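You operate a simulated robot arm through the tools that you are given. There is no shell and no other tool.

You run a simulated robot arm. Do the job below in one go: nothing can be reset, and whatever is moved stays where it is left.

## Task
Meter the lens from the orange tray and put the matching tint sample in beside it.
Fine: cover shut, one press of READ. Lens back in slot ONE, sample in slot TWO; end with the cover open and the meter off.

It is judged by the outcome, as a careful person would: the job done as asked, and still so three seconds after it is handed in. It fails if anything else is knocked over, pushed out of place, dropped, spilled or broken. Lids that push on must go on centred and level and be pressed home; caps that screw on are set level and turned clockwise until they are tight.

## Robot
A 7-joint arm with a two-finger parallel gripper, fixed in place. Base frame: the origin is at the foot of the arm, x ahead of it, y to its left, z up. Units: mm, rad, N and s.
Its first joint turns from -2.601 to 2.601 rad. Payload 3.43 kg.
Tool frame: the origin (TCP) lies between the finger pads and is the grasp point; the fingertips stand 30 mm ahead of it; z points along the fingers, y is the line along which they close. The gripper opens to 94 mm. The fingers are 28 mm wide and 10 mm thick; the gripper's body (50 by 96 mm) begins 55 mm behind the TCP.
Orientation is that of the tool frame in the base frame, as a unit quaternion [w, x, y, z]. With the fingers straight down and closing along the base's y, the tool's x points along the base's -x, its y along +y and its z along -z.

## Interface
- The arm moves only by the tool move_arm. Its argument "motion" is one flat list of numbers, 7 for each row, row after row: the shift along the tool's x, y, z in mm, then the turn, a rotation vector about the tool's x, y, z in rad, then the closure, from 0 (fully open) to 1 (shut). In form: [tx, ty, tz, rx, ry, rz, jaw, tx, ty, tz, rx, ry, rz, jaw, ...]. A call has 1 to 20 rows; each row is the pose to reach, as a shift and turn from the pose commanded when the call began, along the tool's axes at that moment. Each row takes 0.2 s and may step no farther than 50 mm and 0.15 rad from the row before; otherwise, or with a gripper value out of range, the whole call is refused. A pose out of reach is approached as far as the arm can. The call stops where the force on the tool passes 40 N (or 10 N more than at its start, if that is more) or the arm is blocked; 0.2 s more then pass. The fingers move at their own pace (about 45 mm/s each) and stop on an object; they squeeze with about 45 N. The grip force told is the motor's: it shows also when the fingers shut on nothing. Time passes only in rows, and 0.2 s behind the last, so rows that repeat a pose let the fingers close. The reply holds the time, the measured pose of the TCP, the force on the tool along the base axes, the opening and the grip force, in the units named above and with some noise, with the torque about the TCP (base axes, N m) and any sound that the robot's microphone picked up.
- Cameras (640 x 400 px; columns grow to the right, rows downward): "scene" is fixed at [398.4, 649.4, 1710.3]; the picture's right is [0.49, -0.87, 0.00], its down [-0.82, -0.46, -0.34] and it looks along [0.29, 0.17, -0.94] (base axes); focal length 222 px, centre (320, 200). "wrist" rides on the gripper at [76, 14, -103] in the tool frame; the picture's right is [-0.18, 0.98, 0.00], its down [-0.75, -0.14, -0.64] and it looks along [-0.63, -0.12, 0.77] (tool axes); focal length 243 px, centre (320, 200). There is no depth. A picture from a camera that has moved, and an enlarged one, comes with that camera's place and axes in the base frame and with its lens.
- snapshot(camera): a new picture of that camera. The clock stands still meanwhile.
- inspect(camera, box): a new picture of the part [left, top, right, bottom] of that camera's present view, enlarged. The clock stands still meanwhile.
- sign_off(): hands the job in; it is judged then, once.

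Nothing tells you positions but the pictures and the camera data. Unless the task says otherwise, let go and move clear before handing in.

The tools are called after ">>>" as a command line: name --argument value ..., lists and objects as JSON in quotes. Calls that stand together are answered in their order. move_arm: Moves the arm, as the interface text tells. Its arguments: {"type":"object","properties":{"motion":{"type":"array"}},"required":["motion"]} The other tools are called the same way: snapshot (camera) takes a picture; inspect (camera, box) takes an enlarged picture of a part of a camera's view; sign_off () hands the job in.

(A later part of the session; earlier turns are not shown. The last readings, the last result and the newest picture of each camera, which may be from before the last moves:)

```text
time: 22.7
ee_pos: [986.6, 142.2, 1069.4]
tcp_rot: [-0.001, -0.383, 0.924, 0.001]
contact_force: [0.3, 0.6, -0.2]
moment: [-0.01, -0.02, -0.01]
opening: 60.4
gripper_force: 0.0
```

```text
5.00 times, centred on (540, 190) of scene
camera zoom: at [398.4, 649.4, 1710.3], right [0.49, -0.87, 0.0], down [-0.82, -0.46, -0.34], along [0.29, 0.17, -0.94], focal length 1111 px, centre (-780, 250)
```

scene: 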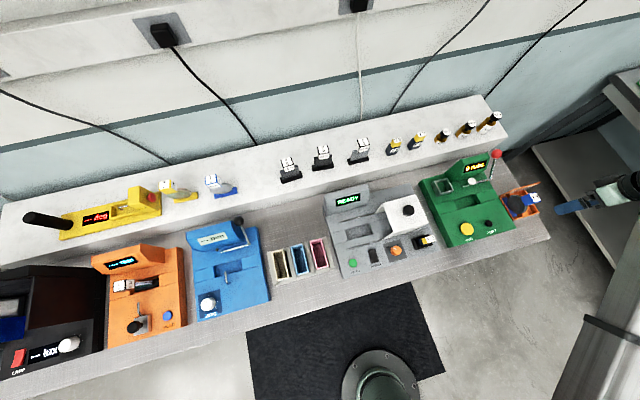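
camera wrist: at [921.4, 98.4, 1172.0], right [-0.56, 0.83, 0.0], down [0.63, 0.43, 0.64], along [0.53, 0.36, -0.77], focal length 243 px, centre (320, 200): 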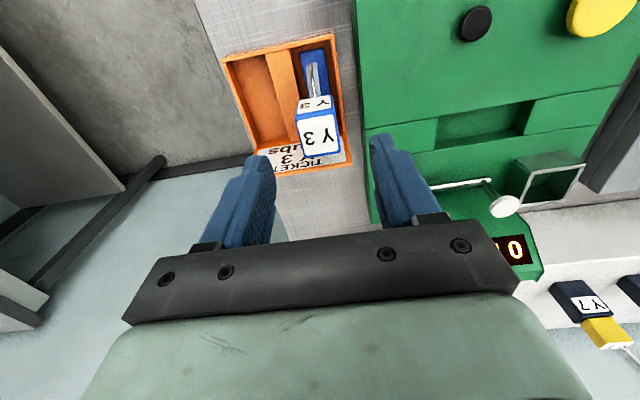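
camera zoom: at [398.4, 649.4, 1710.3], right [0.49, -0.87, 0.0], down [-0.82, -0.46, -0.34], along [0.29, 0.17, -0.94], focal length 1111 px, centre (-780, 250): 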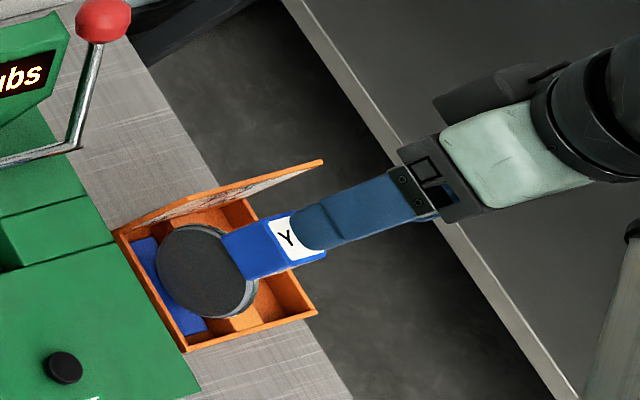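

Reach is fine here. The tool is centred over the handle block, so I'll descend with the fingers at 60 mm opening to straddle it.

>>> move_arm --motion '[-0.3, 0, 5, 0, 0, 0, 0.36, -0.6, 0, 15, 0, 0, 0, 0.36, -0.9, 0, 28, 0, 0, 0, 0.36, -1.2, 0, 42, 0, 0, 0, 0.36, -1.5, 0, 56, 0, 0, 0, 0.36, -1.5, 0, 68, 0, 0, 0, 0.36, -1.5, 0, 78, 0, 0, 0, 0.36, -1.5, 0, 84, 0, 0, 0, 0.36, -1.5, 0, 86.5, 0, 0, 0, 0.36, -1.5, 0, 86.5, 0, 0, 0, 0.36]'

>>> snapshot --camera "wrist"

>>> inspect --camera "scene" --box '[490, 150, 590, 230]'

```text
time: 24.9
ee_pos: [986.6, 144.8, 983.9]
tcp_rot: [-0.001, -0.382, 0.924, 0.002]
contact_force: [-0.7, -0.1, -0.1]
moment: [-0.01, 0.0, 0.01]
opening: 60.5
gripper_force: 0.0
```

```text
taken
camera wrist: at [921.4, 100.2, 1085.7], right [-0.56, 0.83, 0.0], down [0.63, 0.43, 0.64], along [0.53, 0.36, -0.77], focal length 243 px, centre (320, 200)
```

wrist: 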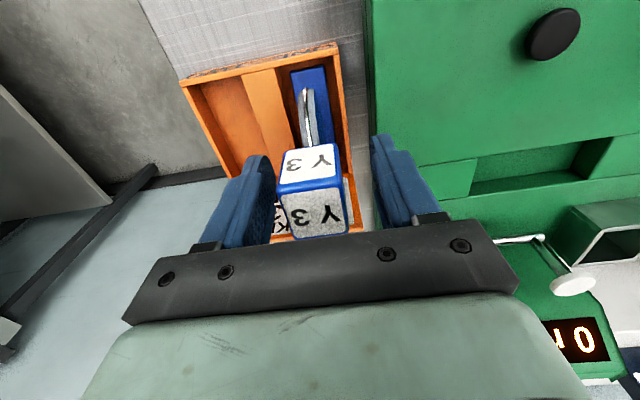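

```text
5.00 times, centred on (540, 190) of scene
camera zoom: at [398.4, 649.4, 1710.3], right [0.49, -0.87, 0.0], down [-0.82, -0.46, -0.34], along [0.29, 0.17, -0.94], focal length 1111 px, centre (-780, 250)
```

zoom: 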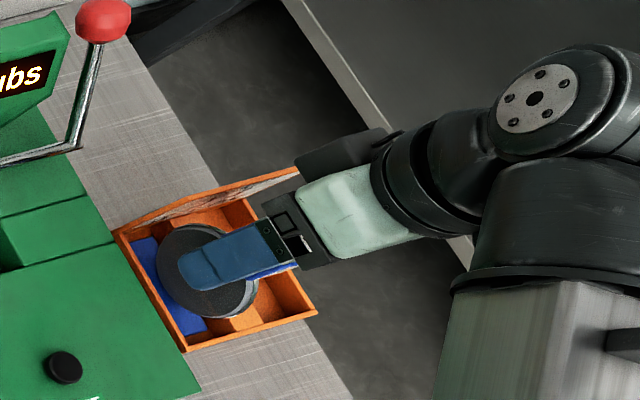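

>>> inspect --camera "wrist" --box '[220, 100, 420, 260]'

```text
2.50 times, centred on (320, 180) of wrist
camera zoom: at [921.4, 100.2, 1085.7], right [-0.56, 0.83, 0.0], down [0.63, 0.43, 0.64], along [0.53, 0.36, -0.77], focal length 606 px, centre (320, 250)
```

zoom: 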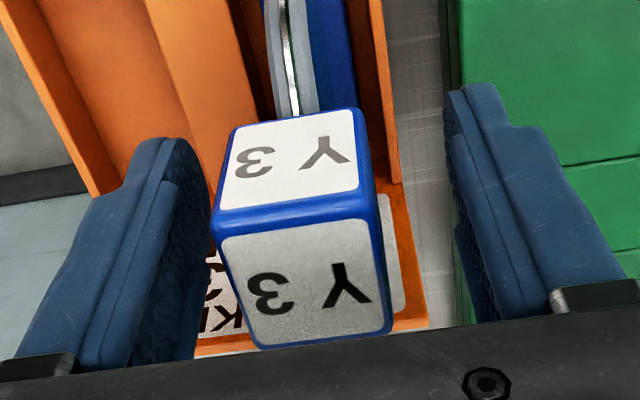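

The block sits between the fingers, about 3 mm toward bench-right of the gap centre. I'll nudge across 3 mm and close on it.

>>> move_arm --motion '[0, -1.5, 0, 0, 0, 0, 0.36, 0, -3, 0, 0, 0, 0, 0.36, 0, -3, 0, 0, 0, 0, 0.36, 0, -3, 0, 0, 0, 0, 1, 0, -3, 0, 0, 0, 0, 1, 0, -3, 0, 0, 0, 0, 1, 0, -3, 0, 0, 0, 0, 1, 0, -3, 0, 0, 0, 0, 1]'

>>> inspect --camera "wrist" --box '[220, 60, 420, 260]'

```text
time: 26.7
ee_pos: [988.2, 142.2, 981.9]
tcp_rot: [0.0, -0.383, 0.924, 0.001]
contact_force: [0.1, 1.4, -0.2]
moment: [0.01, 0.03, -0.02]
opening: 33.4
gripper_force: 45.0
```

```text
2.00 times, centred on (320, 160) of wrist
camera zoom: at [923.8, 97.9, 1085.4], right [-0.56, 0.83, 0.0], down [0.63, 0.43, 0.64], along [0.53, 0.36, -0.77], focal length 485 px, centre (320, 280)
```

zoom: 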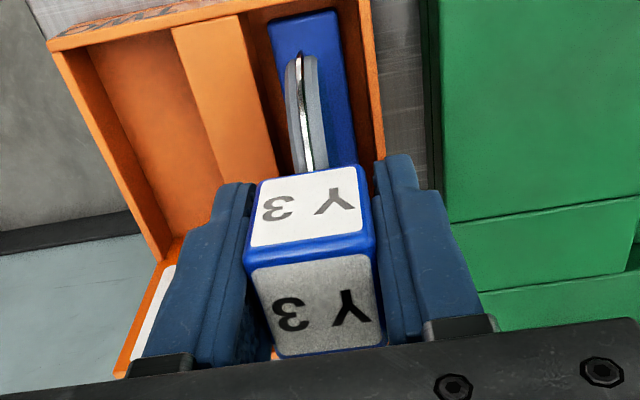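

The grip holds at 33.4 mm, so the block is about 33 mm wide and its top is near z 985. Now I'll lift straight up out of slot ONE.

>>> move_arm --motion '[0, 0, -4, 0, 0, 0, 1, 0, 0, -12, 0, 0, 0, 1, 0, 0, -24, 0, 0, 0, 1, 0, 0, -38, 0, 0, 0, 1, 0, 0, -54, 0, 0, 0, 1, 0, 0, -70, 0, 0, 0, 1, 0, 0, -84, 0, 0, 0, 1, 0, 0, -96, 0, 0, 0, 1, 0, 0, -104, 0, 0, 0, 1, 0, 0, -108, 0, 0, 0, 1, 0, 0, -108, 0, 0, 0, 1]'

>>> snapshot --camera "wrist"

>>> inspect --camera "scene" --box '[490, 150, 590, 230]'

```text
time: 29.1
ee_pos: [987.2, 140.7, 1089.7]
tcp_rot: [-0.001, -0.383, 0.924, 0.002]
contact_force: [0.2, -0.2, -0.4]
moment: [0.01, 0.0, 0.01]
opening: 33.4
gripper_force: 45.3
```

```text
taken
camera wrist: at [923.6, 98.4, 1192.8], right [-0.56, 0.83, 0.0], down [0.63, 0.43, 0.64], along [0.53, 0.36, -0.77], focal length 243 px, centre (320, 200)
```

wrist: 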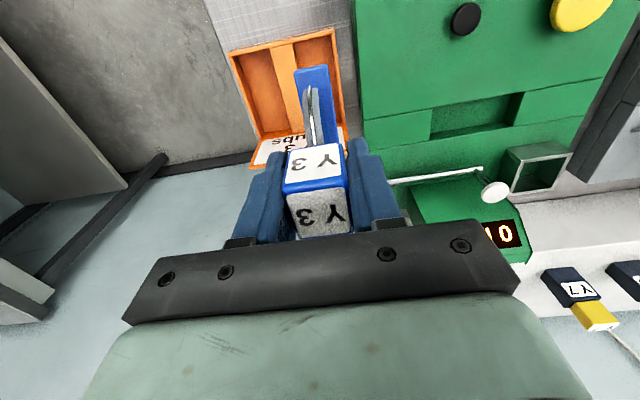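

```text
5.00 times, centred on (540, 190) of scene
camera zoom: at [398.4, 649.4, 1710.3], right [0.49, -0.87, 0.0], down [-0.82, -0.46, -0.34], along [0.29, 0.17, -0.94], focal length 1111 px, centre (-780, 250)
```

zoom: 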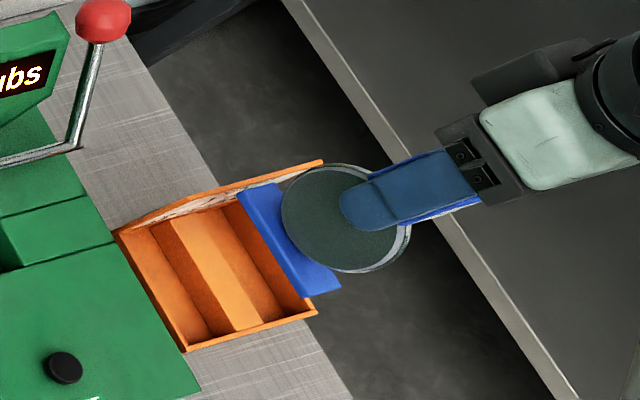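

>>> inspect --camera "wrist" --box '[220, 20, 420, 150]'

>>> inspect --camera "wrist" --box '[270, 55, 350, 115]'

```text
3.08 times, centred on (320, 85) of wrist
camera zoom: at [923.6, 98.4, 1192.8], right [-0.56, 0.83, 0.0], down [0.63, 0.43, 0.64], along [0.53, 0.36, -0.77], focal length 746 px, centre (320, 554)
```

zoom: 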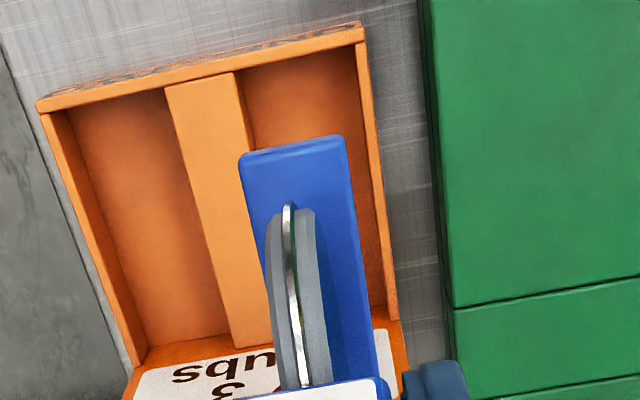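

```text
6.67 times, centred on (310, 85) of wrist
camera zoom: at [923.6, 98.4, 1192.8], right [-0.56, 0.83, 0.0], down [0.63, 0.43, 0.64], along [0.53, 0.36, -0.77], focal length 1618 px, centre (387, 967)
```

zoom: 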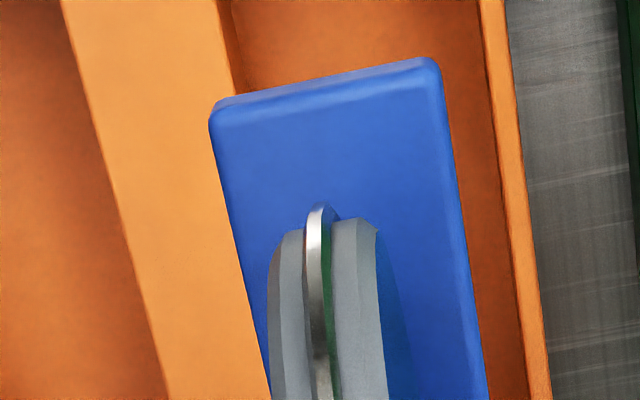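

>>> inspect --camera "wrist" --box '[220, 120, 420, 250]'

>>> inspect --camera "scene" --box '[535, 165, 595, 215]'

```text
3.08 times, centred on (320, 185) of wrist
camera zoom: at [923.6, 98.4, 1192.8], right [-0.56, 0.83, 0.0], down [0.63, 0.43, 0.64], along [0.53, 0.36, -0.77], focal length 746 px, centre (320, 246)
```

zoom: 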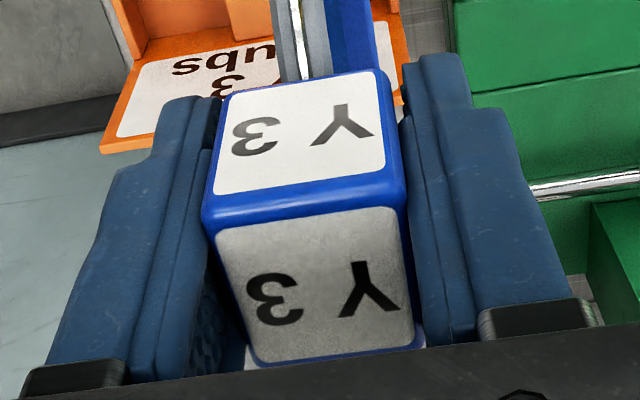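

```text
8.00 times, centred on (565, 190) of scene
camera zoom: at [398.4, 649.4, 1710.3], right [0.49, -0.87, 0.0], down [-0.82, -0.46, -0.34], along [0.29, 0.17, -0.94], focal length 1777 px, centre (-1640, 280)
```

zoom: 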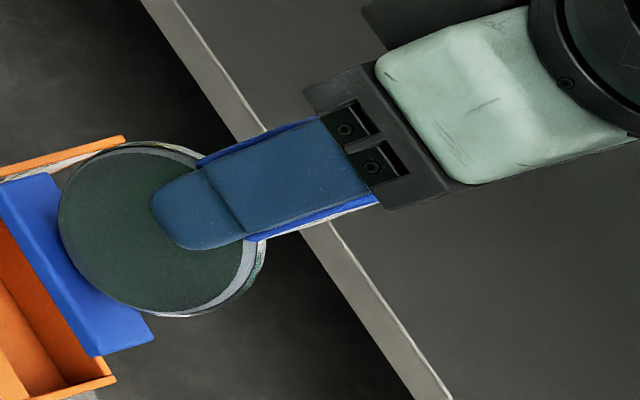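

The lens is held with its base hanging about 93–99 mm below the TCP. I'll raise it a little and carry it along the bench (staying above the Y 2 item and cover) while turning 90°, because the well's long side runs along the bench.

>>> move_arm --motion '[0, 7.5, -2, 0, 0, -0.02, 1, 0, 22.6, -5, 0, 0, -0.059, 1, 0, 45.2, -10, 0, 0, -0.119, 1, 0, 75.3, -16, 0, 0, -0.198, 1, 0, 110.6, -22, 0, 0, -0.291, 1, 0, 148.3, -28, 0, 0, -0.39, 1, 0, 186, -33, 0, 0, -0.489, 1, 0, 223.7, -35, 0, 0, -0.588, 1, 0, 261.3, -35, 0, 0, -0.687, 1, 0, 299, -35, 0, 0, -0.786, 1, 0, 336.7, -35, 0, 0, -0.884, 1, 0, 374.3, -35, 0, 0, -0.983, 1, 0, 412, -35, 0, 0, -1.082, 1, 0, 449.7, -35, 0, 0, -1.181, 1, 0, 487.4, -35, 0, 0, -1.28, 1, 0, 522.7, -35, 0, 0, -1.373, 1, 0, 552.6, -35, 0, 0, -1.452, 1, 0, 575.3, -35, 0, 0, -1.511, 1, 0, 590.2, -35, 0, 0, -1.551, 1, 0, 598, -35, 0, 0, -1.571, 1]'

>>> snapshot --camera "wrist"

>>> snapshot --camera "scene"

```text
time: 33.3
ee_pos: [566.5, 561.5, 1126.6]
tcp_rot: [0.0, 0.924, -0.383, -0.002]
contact_force: [-3.7, -6.2, -0.6]
moment: [-0.53, 0.43, -0.27]
opening: 33.4
gripper_force: 44.8
```

```text
taken
camera wrist: at [608.8, 498.9, 1229.3], right [-0.82, -0.57, 0.0], down [-0.43, 0.63, 0.64], along [-0.37, 0.53, -0.76], focal length 243 px, centre (320, 200)
```

wrist: 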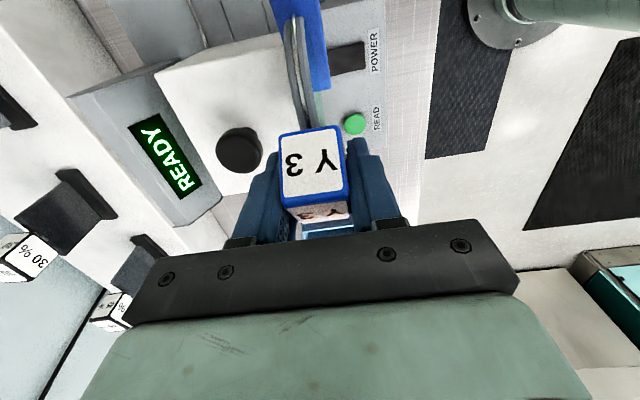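

```text
taken
```

scene: 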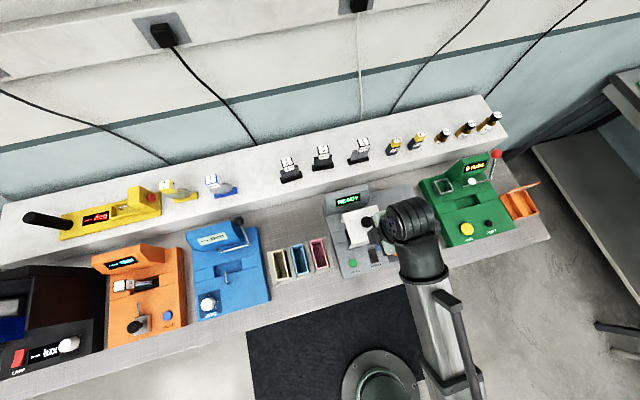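

The lens base was lower than I judged and it has slid the cover to the left along its rails. I'll check the state of the cover and the lens in the grip before doing anything more.

>>> inspect --camera "scene" --box '[310, 170, 450, 290]'

>>> inspect --camera "wrist" --box '[120, 0, 400, 180]'

>>> inspect --camera "wrist" --box '[230, 100, 400, 250]'

```text
3.33 times, centred on (380, 230) of scene
camera zoom: at [398.4, 649.4, 1710.3], right [0.49, -0.87, 0.0], down [-0.82, -0.46, -0.34], along [0.29, 0.17, -0.94], focal length 741 px, centre (120, 100)
```

zoom: 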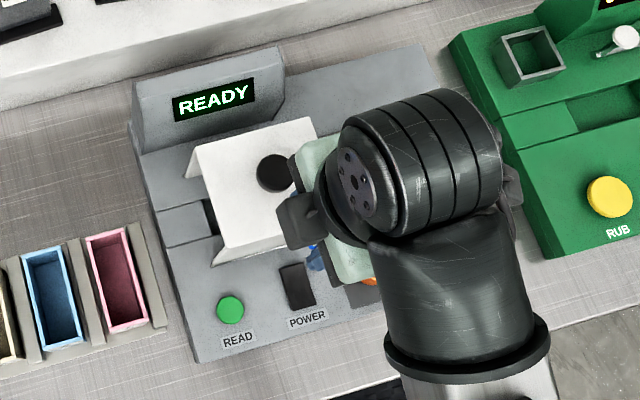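

```text
2.22 times, centred on (260, 90) of wrist
camera zoom: at [608.8, 498.9, 1229.3], right [-0.82, -0.57, 0.0], down [-0.43, 0.63, 0.64], along [-0.37, 0.53, -0.76], focal length 539 px, centre (453, 444)
```

zoom: 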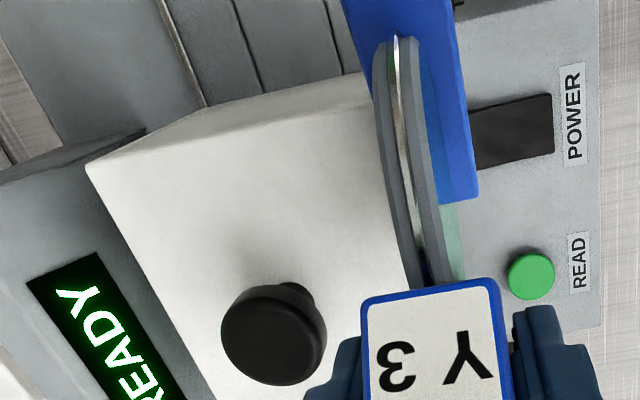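

```text
2.67 times, centred on (315, 175) of wrist
camera zoom: at [608.8, 498.9, 1229.3], right [-0.82, -0.57, 0.0], down [-0.43, 0.63, 0.64], along [-0.37, 0.53, -0.76], focal length 647 px, centre (333, 267)
```

zoom: 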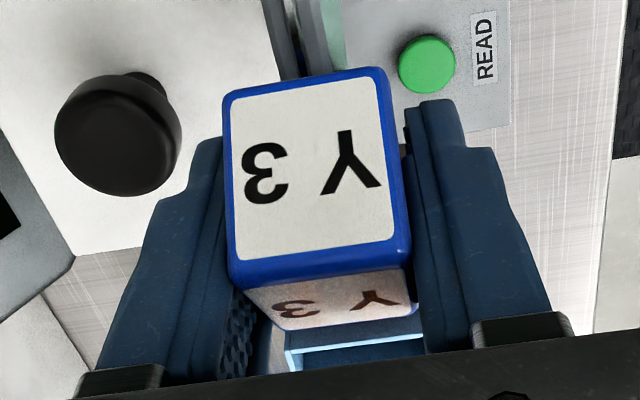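

The lens is still gripped but has pitched about 30° in the fingers, and the cover now sits over the well. I'll back away to the free front strip of the bench (v about 685), where I can stand the lens upright, regrip it squarely, and reopen the cover.

>>> move_arm --motion '[0, 4, 0, 0, 0, 0, 1, -2, 14, 2, 0, 0, 0, 1, -4, 28, 8, 0, 0, 0, 1, -8, 44, 16, 0, 0, 0, 1, -12, 60, 25, 0, 0, 0, 1, -15, 76, 33, 0, 0, 0, 1, -18, 90, 40, 0, 0, 0, 1, -19, 102, 46, 0, 0, 0, 1, -20, 110, 49, 0, 0, 0, 1, -20, 112, 50, 0, 0, 0, 1]'

>>> snapshot --camera "wrist"

>>> snapshot --camera "scene"

```text
time: 35.5
ee_pos: [470.8, 497.8, 1077.2]
tcp_rot: [-0.001, 0.924, -0.382, -0.002]
contact_force: [-0.3, 0.0, -0.5]
moment: [0.04, -0.01, 0.01]
opening: 33.5
gripper_force: 45.0
```

```text
taken
camera wrist: at [514.6, 434.7, 1179.7], right [-0.83, -0.56, 0.0], down [-0.43, 0.63, 0.64], along [-0.36, 0.53, -0.76], focal length 243 px, centre (320, 200)
```

wrist: 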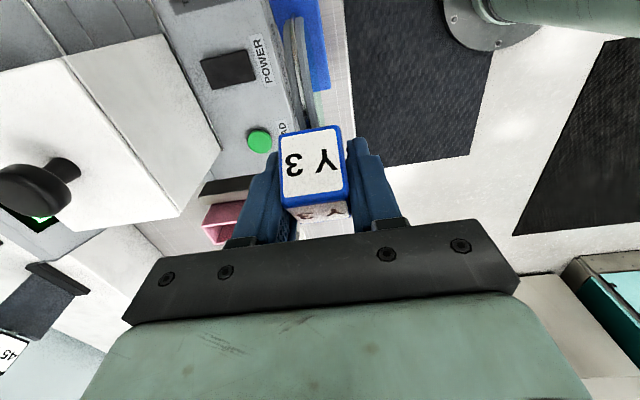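

```text
taken
```

scene: 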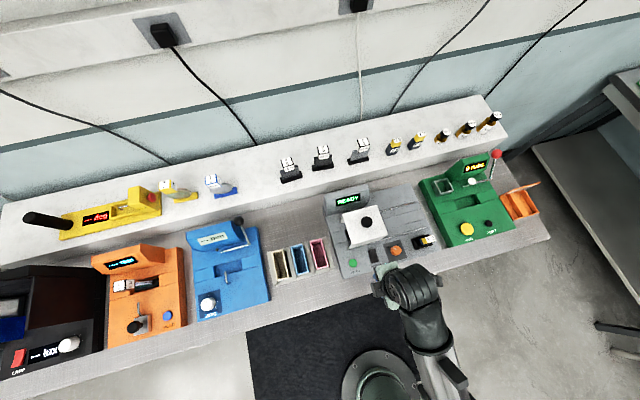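

>>> inspect --camera "wrist" --box '[240, 0, 400, 130]'

>>> inspect --camera "wrist" --box '[240, 110, 400, 240]'

>>> inspect --camera "scene" --box '[310, 180, 450, 310]'

```text
3.08 times, centred on (320, 65) of wrist
camera zoom: at [514.6, 434.7, 1179.7], right [-0.83, -0.56, 0.0], down [-0.43, 0.63, 0.64], along [-0.36, 0.53, -0.76], focal length 746 px, centre (320, 615)
```

zoom: 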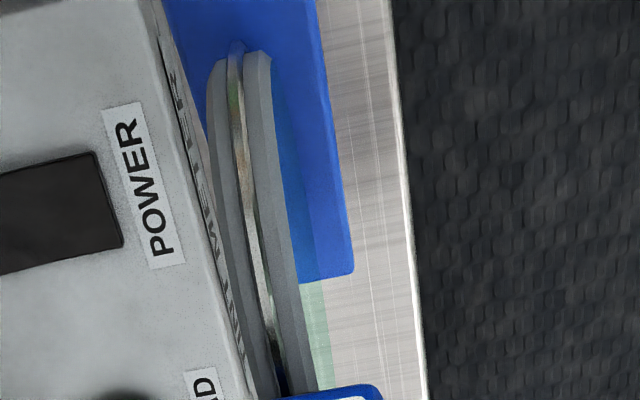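

```text
3.08 times, centred on (320, 175) of wrist
camera zoom: at [514.6, 434.7, 1179.7], right [-0.83, -0.56, 0.0], down [-0.43, 0.63, 0.64], along [-0.36, 0.53, -0.76], focal length 746 px, centre (320, 277)
```

zoom: 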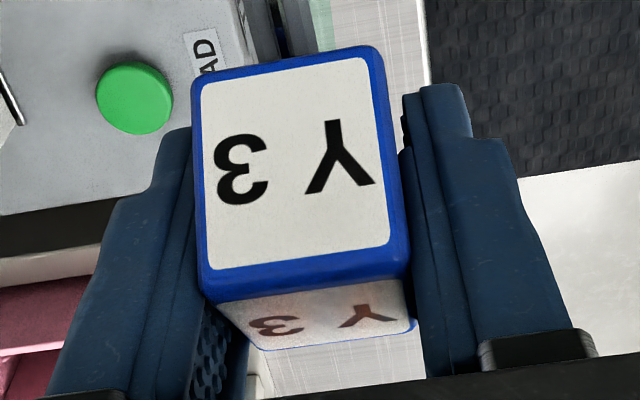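

```text
3.08 times, centred on (380, 245) of scene
camera zoom: at [398.4, 649.4, 1710.3], right [0.49, -0.87, 0.0], down [-0.82, -0.46, -0.34], along [0.29, 0.17, -0.94], focal length 684 px, centre (135, 62)
```

zoom: 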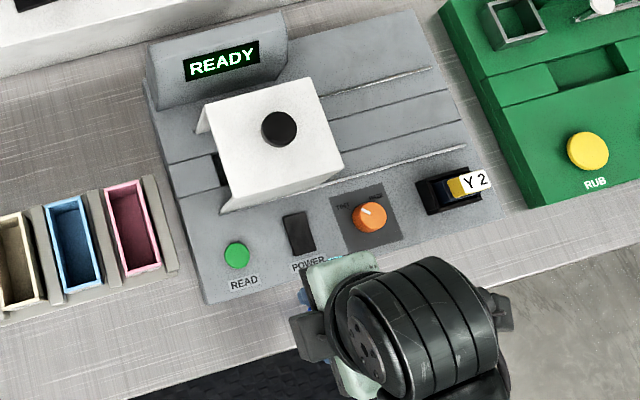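

The cover is partly closed but on its rails; everything else is undisturbed. Now I'll tilt the tool about its closing axis by about 32° so that the lens hangs upright over the bench strip.

>>> move_arm --motion '[0, 0, 0, 0, -0.05, 0, 1, 0, 0, 0, 0, -0.13, 0, 1, 0, 0, 0, 0, -0.22, 0, 1, 0, 0, 0, 0, -0.31, 0, 1, 0, 0, 0, 0, -0.4, 0, 1, 0, 0, 0, 0, -0.48, 0, 1, 0, 0, 0, 0, -0.54, 0, 1, 0, 0, 0, 0, -0.567, 0, 1, 0, 0, 0, 0, -0.567, 0, 1]'

>>> snapshot --camera "wrist"

>>> snapshot --camera "scene"

```text
time: 37.5
ee_pos: [472.5, 498.9, 1077.5]
tcp_rot: [-0.108, 0.887, -0.367, -0.26]
contact_force: [-0.2, 0.0, -0.2]
moment: [-0.02, -0.03, 0.02]
opening: 33.5
gripper_force: 44.7
```

```text
taken
camera wrist: at [546.5, 404.4, 1122.3], right [-0.8, -0.59, 0.1], down [-0.1, 0.3, 0.95], along [-0.58, 0.75, -0.3], focal length 243 px, centre (320, 200)
```

wrist: 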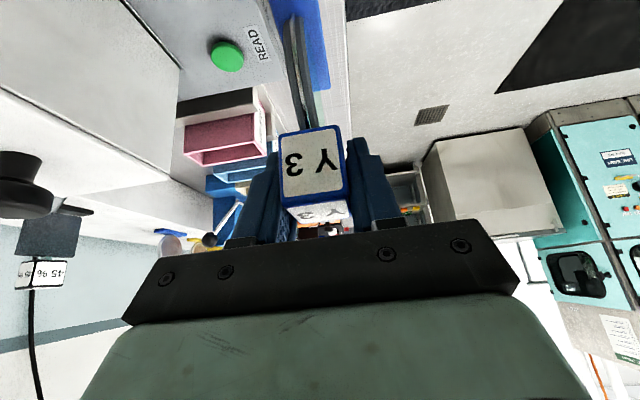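

```text
taken
```

scene: 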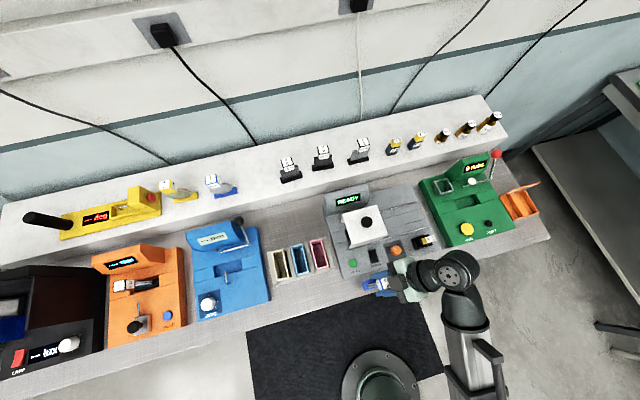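

>>> inspect --camera "scene" --box '[340, 245, 440, 325]'

>>> inspect --camera "wrist" --box '[230, 0, 390, 130]'

```text
5.00 times, centred on (390, 285) of scene
camera zoom: at [398.4, 649.4, 1710.3], right [0.49, -0.87, 0.0], down [-0.82, -0.46, -0.34], along [0.29, 0.17, -0.94], focal length 1111 px, centre (-30, -225)
```

zoom: 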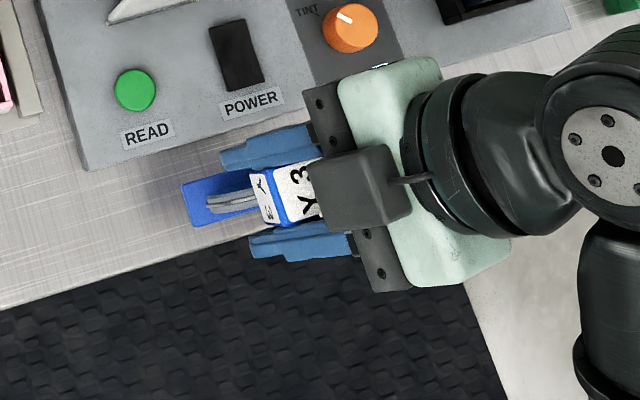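

```text
3.08 times, centred on (310, 65) of wrist
camera zoom: at [546.5, 404.4, 1122.3], right [-0.8, -0.59, 0.1], down [-0.1, 0.3, 0.95], along [-0.58, 0.75, -0.3], focal length 746 px, centre (351, 615)
```

zoom: 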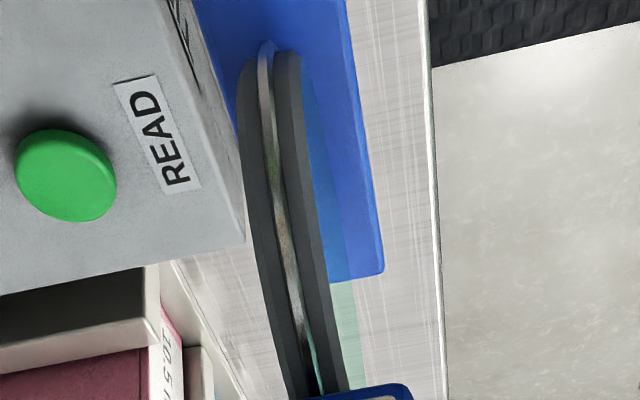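

The lens looks upright now. I'll lower it toward the bench strip, first quickly to about 15–20 mm above, then in small steps watching the force.

>>> move_arm --motion '[2.7, 0, 4.2, 0, 0, 0, 1, 8.1, 0, 12.6, 0, 0, 0, 1, 16.1, 0, 25.3, 0, 0, 0, 1, 24.2, 0, 37.9, 0, 0, 0, 1, 31.2, 0, 48.9, 0, 0, 0, 1, 36, 0, 56.5, 0, 0, 0, 1, 37.7, 0, 59, 0, 0, 0, 1, 37.7, 0, 59, 0, 0, 0, 1]'

>>> inspect --camera "scene" --box '[340, 245, 440, 325]'

>>> inspect --camera "wrist" --box '[230, 0, 390, 130]'

```text
time: 39.3
ee_pos: [473.7, 500.0, 1007.2]
tcp_rot: [-0.107, 0.887, -0.367, -0.26]
contact_force: [-0.2, 0.6, -0.5]
moment: [0.0, 0.01, 0.0]
opening: 33.5
gripper_force: 45.5
```

```text
5.00 times, centred on (390, 285) of scene
camera zoom: at [398.4, 649.4, 1710.3], right [0.49, -0.87, 0.0], down [-0.82, -0.46, -0.34], along [0.29, 0.17, -0.94], focal length 1111 px, centre (-30, -225)
```

zoom: 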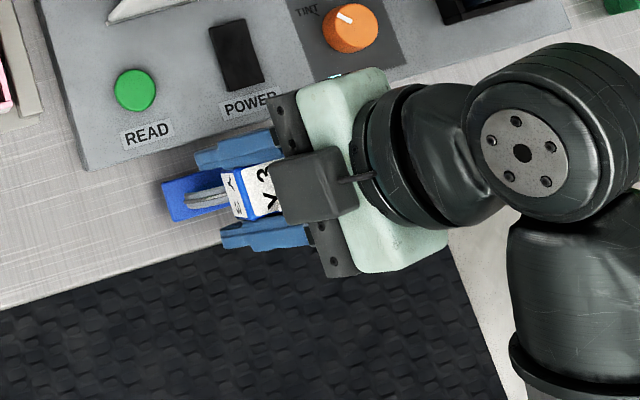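

```text
3.08 times, centred on (310, 65) of wrist
camera zoom: at [546.4, 405.2, 1052.9], right [-0.8, -0.59, 0.1], down [-0.1, 0.3, 0.95], along [-0.58, 0.75, -0.3], focal length 746 px, centre (351, 615)
```

zoom: 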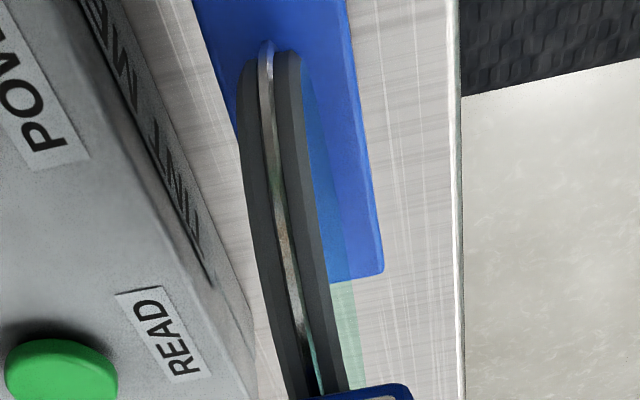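

>>> move_arm --motion '[1.6, 0, 2.5, 0, 0, 0, 1, 3.2, 0, 5.1, 0, 0, 0, 1, 4.8, 0, 7.6, 0, 0, 0, 1, 6.4, 0, 10.1, 0, 0, 0, 1]'

>>> inspect --camera "wrist" --box '[230, 0, 390, 130]'

```text
time: 40.3
ee_pos: [471.4, 498.8, 995.2]
tcp_rot: [-0.108, 0.886, -0.367, -0.26]
contact_force: [-0.1, 0.1, -0.5]
moment: [0.01, 0.01, 0.01]
opening: 33.6
gripper_force: 45.2
```

```text
3.08 times, centred on (310, 65) of wrist
camera zoom: at [545.5, 405.3, 1040.4], right [-0.8, -0.59, 0.1], down [-0.1, 0.3, 0.95], along [-0.58, 0.75, -0.3], focal length 746 px, centre (351, 615)
```

zoom: 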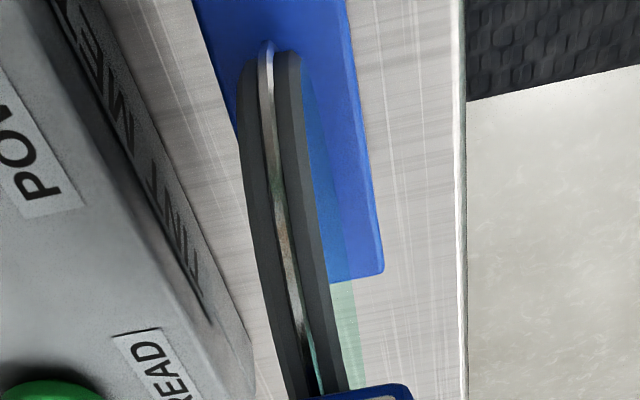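

>>> move_arm --motion '[1.1, 0, 1.7, 0, 0, 0, 1, 2.2, 0, 3.4, 0, 0, 0, 1, 3.2, 0, 5.1, 0, 0, 0, 1, 4.3, 0, 6.7, 0, 0, 0, 1]'

>>> inspect --camera "scene" --box '[340, 245, 440, 325]'

```text
time: 41.3
ee_pos: [471.6, 498.9, 986.7]
tcp_rot: [-0.108, 0.886, -0.367, -0.26]
contact_force: [0.4, 0.1, -1.5]
moment: [-0.02, -0.02, -0.03]
opening: 33.6
gripper_force: 45.4
```

```text
5.00 times, centred on (390, 285) of scene
camera zoom: at [398.4, 649.4, 1710.3], right [0.49, -0.87, 0.0], down [-0.82, -0.46, -0.34], along [0.29, 0.17, -0.94], focal length 1111 px, centre (-30, -225)
```

zoom: 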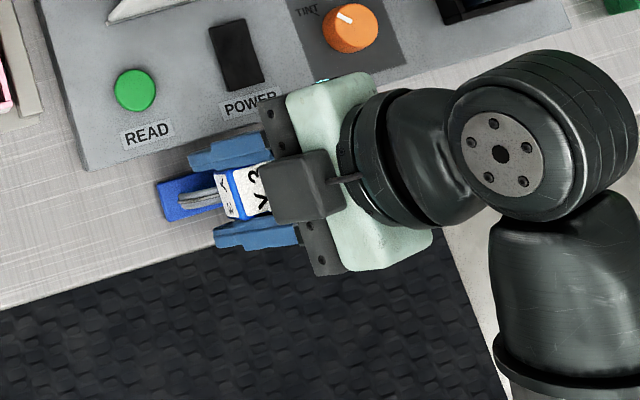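

>>> move_arm --motion '[1.1, 0, 1.7, 0, 0, 0, 1, 2.2, 0, 3.4, 0, 0, 0, 1, 3.2, 0, 5.1, 0, 0, 0, 1, 4.3, 0, 6.7, 0, 0, 0, 1]'

```text
time: 42.4
ee_pos: [470.6, 499.3, 981.6]
tcp_rot: [-0.11, 0.886, -0.365, -0.262]
contact_force: [-2.6, -1.1, 12.2]
moment: [-0.56, -0.16, -0.11]
opening: 33.3
gripper_force: 44.8
stopped in row 4: the force on the tool passed its limit at 41 N (the readings are from after the stop); the commanded pose is now the measured one
```

Contact with the bench at about TCP z 982. I'll check that the base sits flat before releasing.

>>> inspect --camera "scene" --box '[340, 245, 440, 325]'

>>> inspect --camera "wrist" --box '[230, 0, 390, 130]'

>>> inspect --camera "wrist" --box '[240, 110, 400, 240]'

```text
5.00 times, centred on (390, 285) of scene
camera zoom: at [398.4, 649.4, 1710.3], right [0.49, -0.87, 0.0], down [-0.82, -0.46, -0.34], along [0.29, 0.17, -0.94], focal length 1111 px, centre (-30, -225)
```

zoom: 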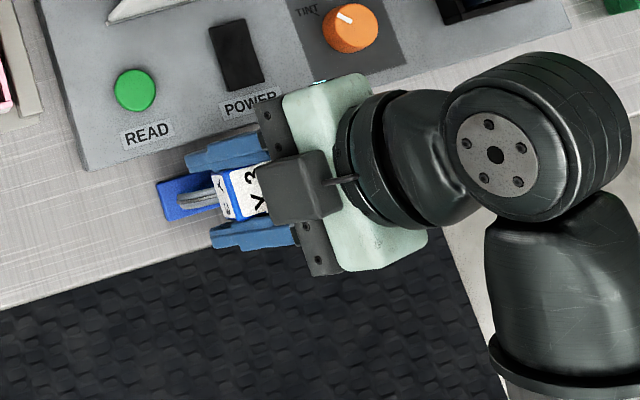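

```text
3.08 times, centred on (310, 65) of wrist
camera zoom: at [545.1, 405.5, 1026.3], right [-0.8, -0.59, 0.1], down [-0.1, 0.3, 0.95], along [-0.59, 0.75, -0.3], focal length 746 px, centre (351, 615)
```

zoom: 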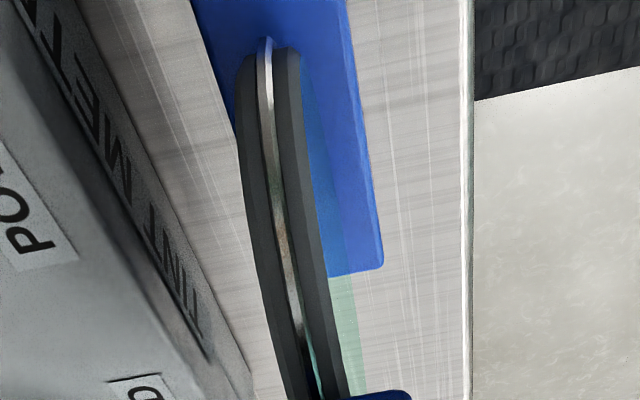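

```text
3.08 times, centred on (320, 175) of wrist
camera zoom: at [545.1, 405.5, 1026.3], right [-0.8, -0.59, 0.1], down [-0.1, 0.3, 0.95], along [-0.59, 0.75, -0.3], focal length 746 px, centre (320, 277)
```

zoom: 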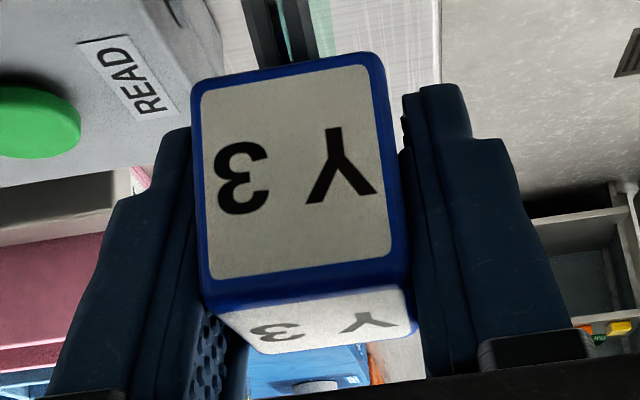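

The base rests flat on the strip between the meter and the bench edge. I'll release and withdraw along the tool axis.

>>> move_arm --motion '[0, 0, 0, 0, 0, 0, 0.7, 0, 0, 0, 0, 0, 0, 0.55, 0, 0, 0, 0, 0, 0, 0.36, 0, 0, 0, 0, 0, 0, 0.36, 0, 0, -5, 0, 0, 0, 0.36, 0, 0, -15, 0, 0, 0, 0.36, 0, 0, -30, 0, 0, 0, 0.36, 0, 0, -45, 0, 0, 0, 0.36, 0, 0, -60, 0, 0, 0, 0.36, 0, 0, -72, 0, 0, 0, 0.36, 0, 0, -80, 0, 0, 0, 0.36]'

>>> snapshot --camera "wrist"

>>> inspect --camera "scene" --box '[320, 235, 440, 330]'

```text
time: 44.8
ee_pos: [502.9, 468.4, 1048.0]
tcp_rot: [-0.11, 0.887, -0.365, -0.262]
contact_force: [0.3, -0.2, -0.9]
moment: [0.03, 0.0, 0.02]
opening: 60.0
gripper_force: 0.0
```

```text
taken
camera wrist: at [576.0, 374.7, 1093.2], right [-0.8, -0.59, 0.1], down [-0.1, 0.3, 0.95], along [-0.59, 0.75, -0.3], focal length 243 px, centre (320, 200)
```

wrist: 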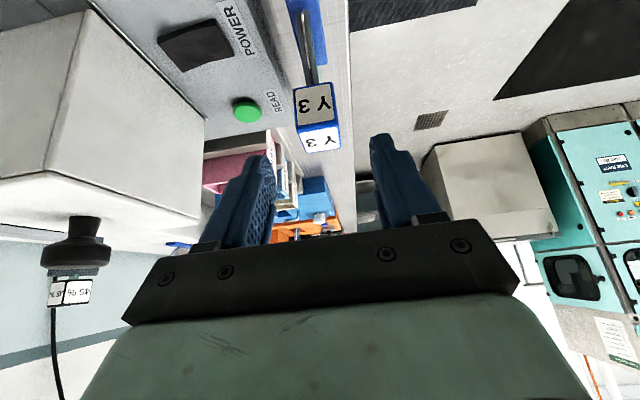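

```text
4.21 times, centred on (380, 282) of scene
camera zoom: at [398.4, 649.4, 1710.3], right [0.49, -0.87, 0.0], down [-0.82, -0.46, -0.34], along [0.29, 0.17, -0.94], focal length 936 px, centre (67, -147)
```

zoom: 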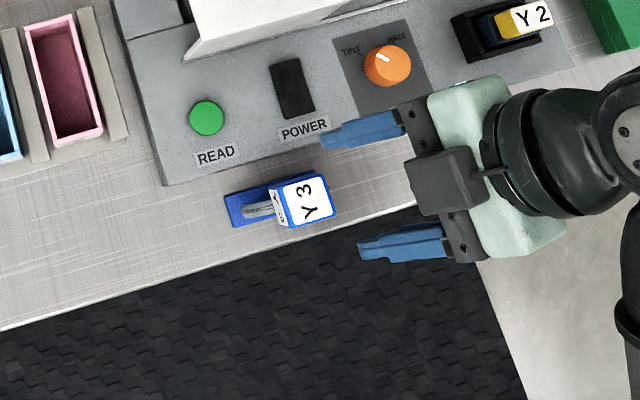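

The lens now stands upright on its own on the front strip, and nothing else was disturbed. Next I'll level the tool, then turn it back to face the bench and go open the cover by its knob.

>>> move_arm --motion '[2, 0, -1, 0, 0.04, 0, 0.36, 6, 0, -3, 0, 0.12, 0, 0.36, 10, 0, -6, 0, 0.21, 0, 0.36, 14, 0, -9, 0, 0.3, 0, 0.36, 17, 0, -12, 0, 0.39, 0, 0.36, 19, 0, -14, 0, 0.47, 0, 0.36, 20, 0, -15, 0, 0.535, 0, 0.36, 20, 0, -15, 0, 0.571, 0, 0.36, 20, 0, -15, 0, 0.571, 0, 0.36]'

```text
time: 46.8
ee_pos: [520.0, 450.6, 1049.4]
tcp_rot: [-0.003, 0.924, -0.382, -0.002]
contact_force: [-0.1, -0.9, -0.3]
moment: [0.0, -0.02, -0.03]
opening: 60.1
gripper_force: 0.1
```

>>> move_arm --motion '[-0.9, -1.9, -1.2, 0, 0, 0.031, 0.36, -2.6, -5.6, -3.6, 0, 0, 0.094, 0.36, -5.1, -11.3, -7.2, 0, 0, 0.189, 0.36, -8.5, -18.8, -12, 0, 0, 0.314, 0.36, -12.4, -27.3, -17.4, 0, 0, 0.456, 0.36, -16.2, -35.7, -22.8, 0, 0, 0.597, 0.36, -20, -44.2, -28.2, 0, 0, 0.738, 0.36, -23.9, -52.6, -33.6, 0, 0, 0.88, 0.36, -27.7, -61.1, -39, 0, 0, 1.021, 0.36, -31.5, -69.6, -44.4, 0, 0, 1.163, 0.36, -35.4, -78, -49.8, 0, 0, 1.304, 0.36, -38.3, -84.6, -54, 0, 0, 1.414, 0.36, -40.9, -90.2, -57.6, 0, 0, 1.508, 0.36, -42.6, -94, -60, 0, 0, 1.571, 0.36]'

>>> snapshot --camera "wrist"

>>> inspect --camera "scene" --box '[310, 180, 450, 310]'

```text
time: 49.8
ee_pos: [556.4, 547.2, 1110.9]
tcp_rot: [0.001, -0.383, 0.924, 0.003]
contact_force: [0.4, 0.2, -0.1]
moment: [-0.01, 0.01, -0.03]
opening: 60.0
gripper_force: 0.0
```

```text
taken
camera wrist: at [491.6, 503.5, 1213.2], right [-0.56, 0.83, 0.01], down [0.63, 0.43, 0.64], along [0.53, 0.37, -0.77], focal length 243 px, centre (320, 200)
```

wrist: 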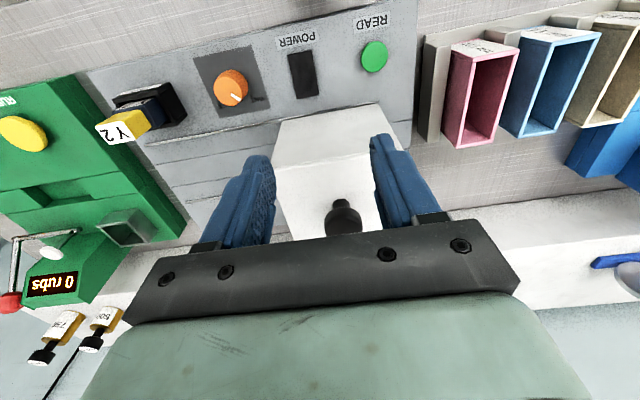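

```text
3.08 times, centred on (380, 245) of scene
camera zoom: at [398.4, 649.4, 1710.3], right [0.49, -0.87, 0.0], down [-0.82, -0.46, -0.34], along [0.29, 0.17, -0.94], focal length 684 px, centre (135, 62)
```

zoom: 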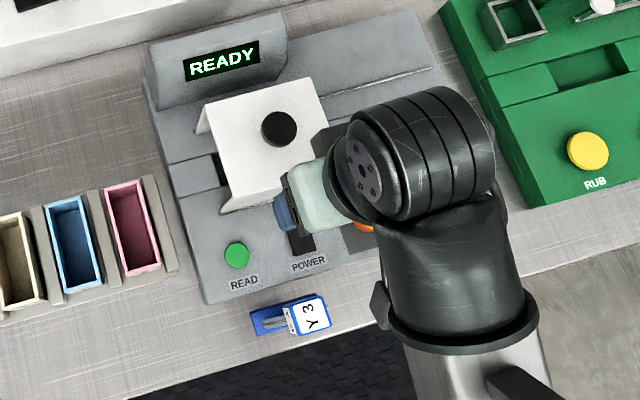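

>>> inspect --camera "wrist" --box '[260, 90, 400, 245]'

>>> inspect --camera "scene" --box '[330, 190, 410, 250]'

```text
2.58 times, centred on (330, 168) of wrist
camera zoom: at [491.6, 503.5, 1213.2], right [-0.56, 0.83, 0.01], down [0.63, 0.43, 0.64], along [0.53, 0.37, -0.77], focal length 626 px, centre (294, 284)
```

zoom: 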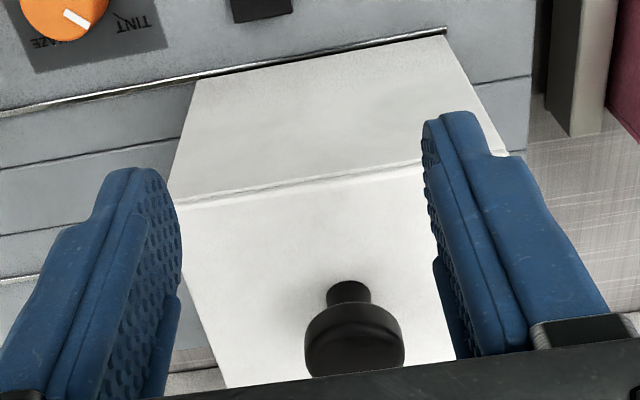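

```text
6.67 times, centred on (370, 220) of scene
camera zoom: at [398.4, 649.4, 1710.3], right [0.49, -0.87, 0.0], down [-0.82, -0.46, -0.34], along [0.29, 0.17, -0.94], focal length 1481 px, centre (-13, 67)
```

zoom: 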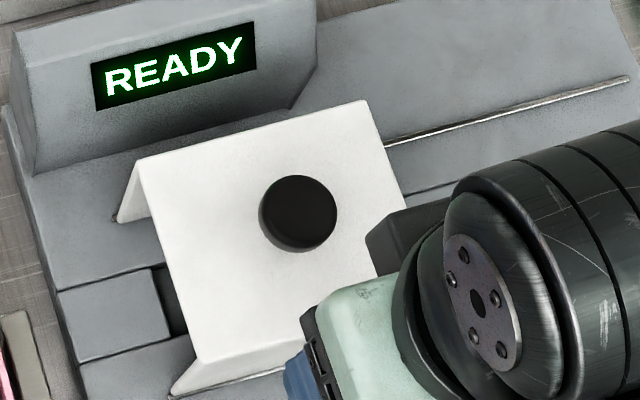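

The cover is at the closed stop; its knob (disc on a short stem) is near u 0, v 862, z 1040–1060. I'll move over it and descend with fingertips staying above the cover top.

>>> move_arm --motion '[-5, 0.5, 0, 0, 0, 0, 0.36, -16, 1.5, 0, 0, 0, 0, 0.36, -32, 3, 0, 0, 0, 0, 0.36, -50, 4.5, 0, 0, 0, 0, 0.36, -66, 6, 0, 0, 0, 0, 0.36, -77, 7, 0, 0, 0, 0, 0.36, -82, 7, 0, 0, 0, 0, 0.36, -82, 7, 6, 0, 0, 0, 0.36, -82, 7, 16, 0, 0, 0, 0.36, -82, 7, 26, 0, 0, 0, 0.36, -82, 7, 32, 0, 0, 0, 0.36, -82, 7, 35, 0, 0, 0, 0.36]'

>>> snapshot --camera "wrist"

>>> inspect --camera "scene" --box '[310, 180, 430, 270]'

```text
time: 52.4
ee_pos: [609.2, 610.8, 1075.5]
tcp_rot: [0.001, -0.383, 0.924, 0.004]
contact_force: [-0.5, 1.0, 0.5]
moment: [0.0, 0.01, 0.0]
opening: 60.2
gripper_force: 0.0
```

```text
taken
camera wrist: at [544.2, 566.5, 1178.4], right [-0.57, 0.82, 0.0], down [0.63, 0.43, 0.64], along [0.53, 0.37, -0.77], focal length 243 px, centre (320, 200)
```

wrist: 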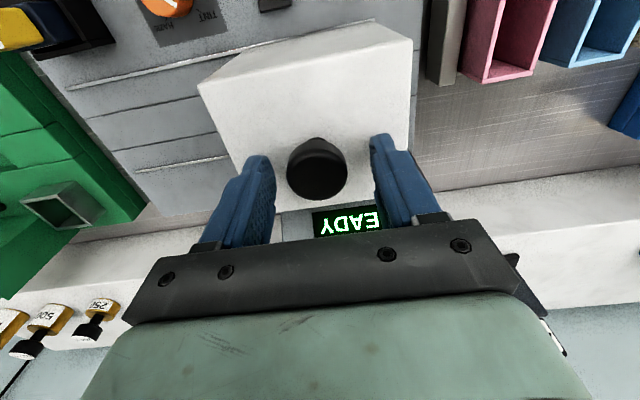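

```text
4.44 times, centred on (370, 225) of scene
camera zoom: at [398.4, 649.4, 1710.3], right [0.49, -0.87, 0.0], down [-0.82, -0.46, -0.34], along [0.29, 0.17, -0.94], focal length 987 px, centre (98, 89)
```

zoom: 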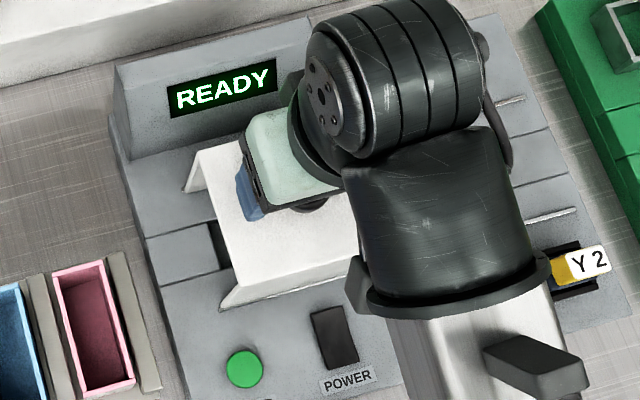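

>>> move_arm --motion '[0, 0, 3, 0, 0, 0, 0.36, 0, 0, 7, 0, 0, 0, 0.36, 0, 0, 10, 0, 0, 0, 0.36, 0, 0, 10, 0, 0, 0, 0.5, 0, 0, 10, 0, 0, 0, 1, 0, 0, 10, 0, 0, 0, 1, 0, 0, 10, 0, 0, 0, 1, 0, 0, 10, 0, 0, 0, 1]'

>>> snapshot --camera "wrist"

```text
time: 53.9
ee_pos: [608.8, 609.3, 1068.1]
tcp_rot: [0.001, -0.383, 0.924, 0.001]
contact_force: [-0.8, -6.9, 6.5]
moment: [-0.49, -0.22, 0.04]
opening: 33.7
gripper_force: 37.6
stopped in row 7: the force on the tool passed its limit at 42 N (the readings are from after the stop); the commanded pose is now the measured one
```

```text
taken
camera wrist: at [544.4, 565.6, 1169.9], right [-0.56, 0.83, 0.0], down [0.63, 0.43, 0.64], along [0.53, 0.37, -0.76], focal length 243 px, centre (320, 200)
```

wrist: 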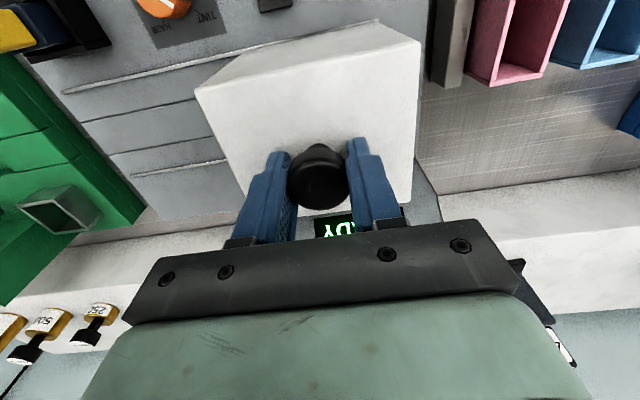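

The knob is gripped. I'll now slide the cover to the right (open) gently along its rails by about 136 mm.

>>> move_arm --motion '[0, 0, 0, 0, 0, 0, 1, 0, -2, 0, 0, 0, 0, 1, 0, -6, 0, 0, 0, 0, 1, 0, -12, 0, 0, 0, 0, 1, 0, -20, 0, 0, 0, 0, 1, 0, -28, 0, 0, 0, 0, 1, 0, -37, 0, 0, 0, 0, 1, 0, -46, 0, 0, 0, 0, 1, 0, -55, 0, 0, 0, 0, 1, 0, -64, 0, 0, 0, 0, 1, 0, -73, 0, 0, 0, 0, 1, 0, -82, 0, 0, 0, 0, 1, 0, -91, 0, 0, 0, 0, 1, 0, -100, 0, 0, 0, 0, 1, 0, -109, 0, 0, 0, 0, 1, 0, -117, 0, 0, 0, 0, 1, 0, -125, 0, 0, 0, 0, 1, 0, -131, 0, 0, 0, 0, 1, 0, -135, 0, 0, 0, 0, 1, 0, -136, 0, 0, 0, 0, 1]'

>>> inspect --camera "scene" --box '[310, 170, 450, 290]'

>>> snapshot --camera "wrist"

```text
time: 58.1
ee_pos: [704.5, 514.0, 1067.4]
tcp_rot: [0.002, -0.383, 0.924, 0.004]
contact_force: [-1.8, 2.4, 37.4]
moment: [-1.84, 0.66, -0.06]
opening: 33.7
gripper_force: 44.5
```

```text
3.33 times, centred on (380, 230) of scene
camera zoom: at [398.4, 649.4, 1710.3], right [0.49, -0.87, 0.0], down [-0.82, -0.46, -0.34], along [0.29, 0.17, -0.94], focal length 741 px, centre (120, 100)
```

zoom: 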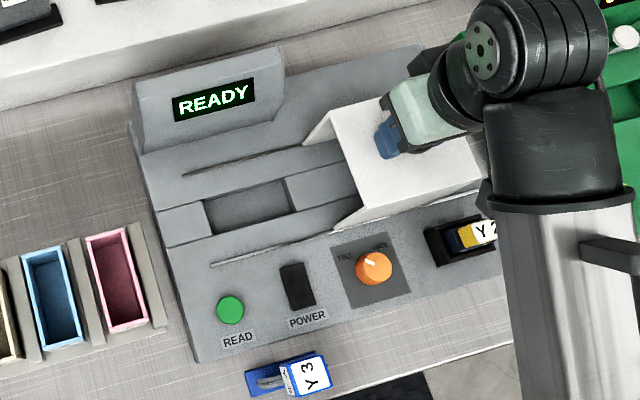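

```text
taken
camera wrist: at [639.9, 469.7, 1169.7], right [-0.56, 0.83, 0.0], down [0.63, 0.43, 0.65], along [0.53, 0.37, -0.76], focal length 243 px, centre (320, 200)
```

wrist: 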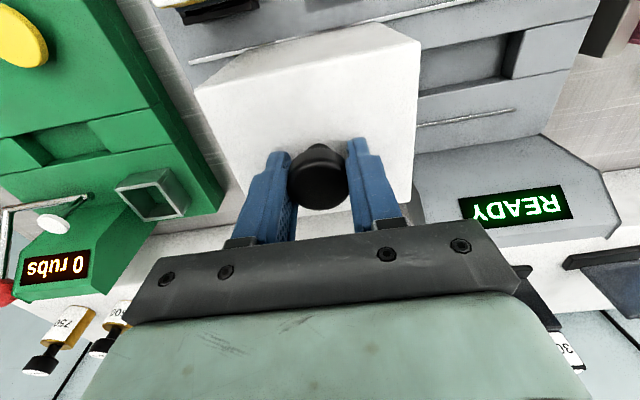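

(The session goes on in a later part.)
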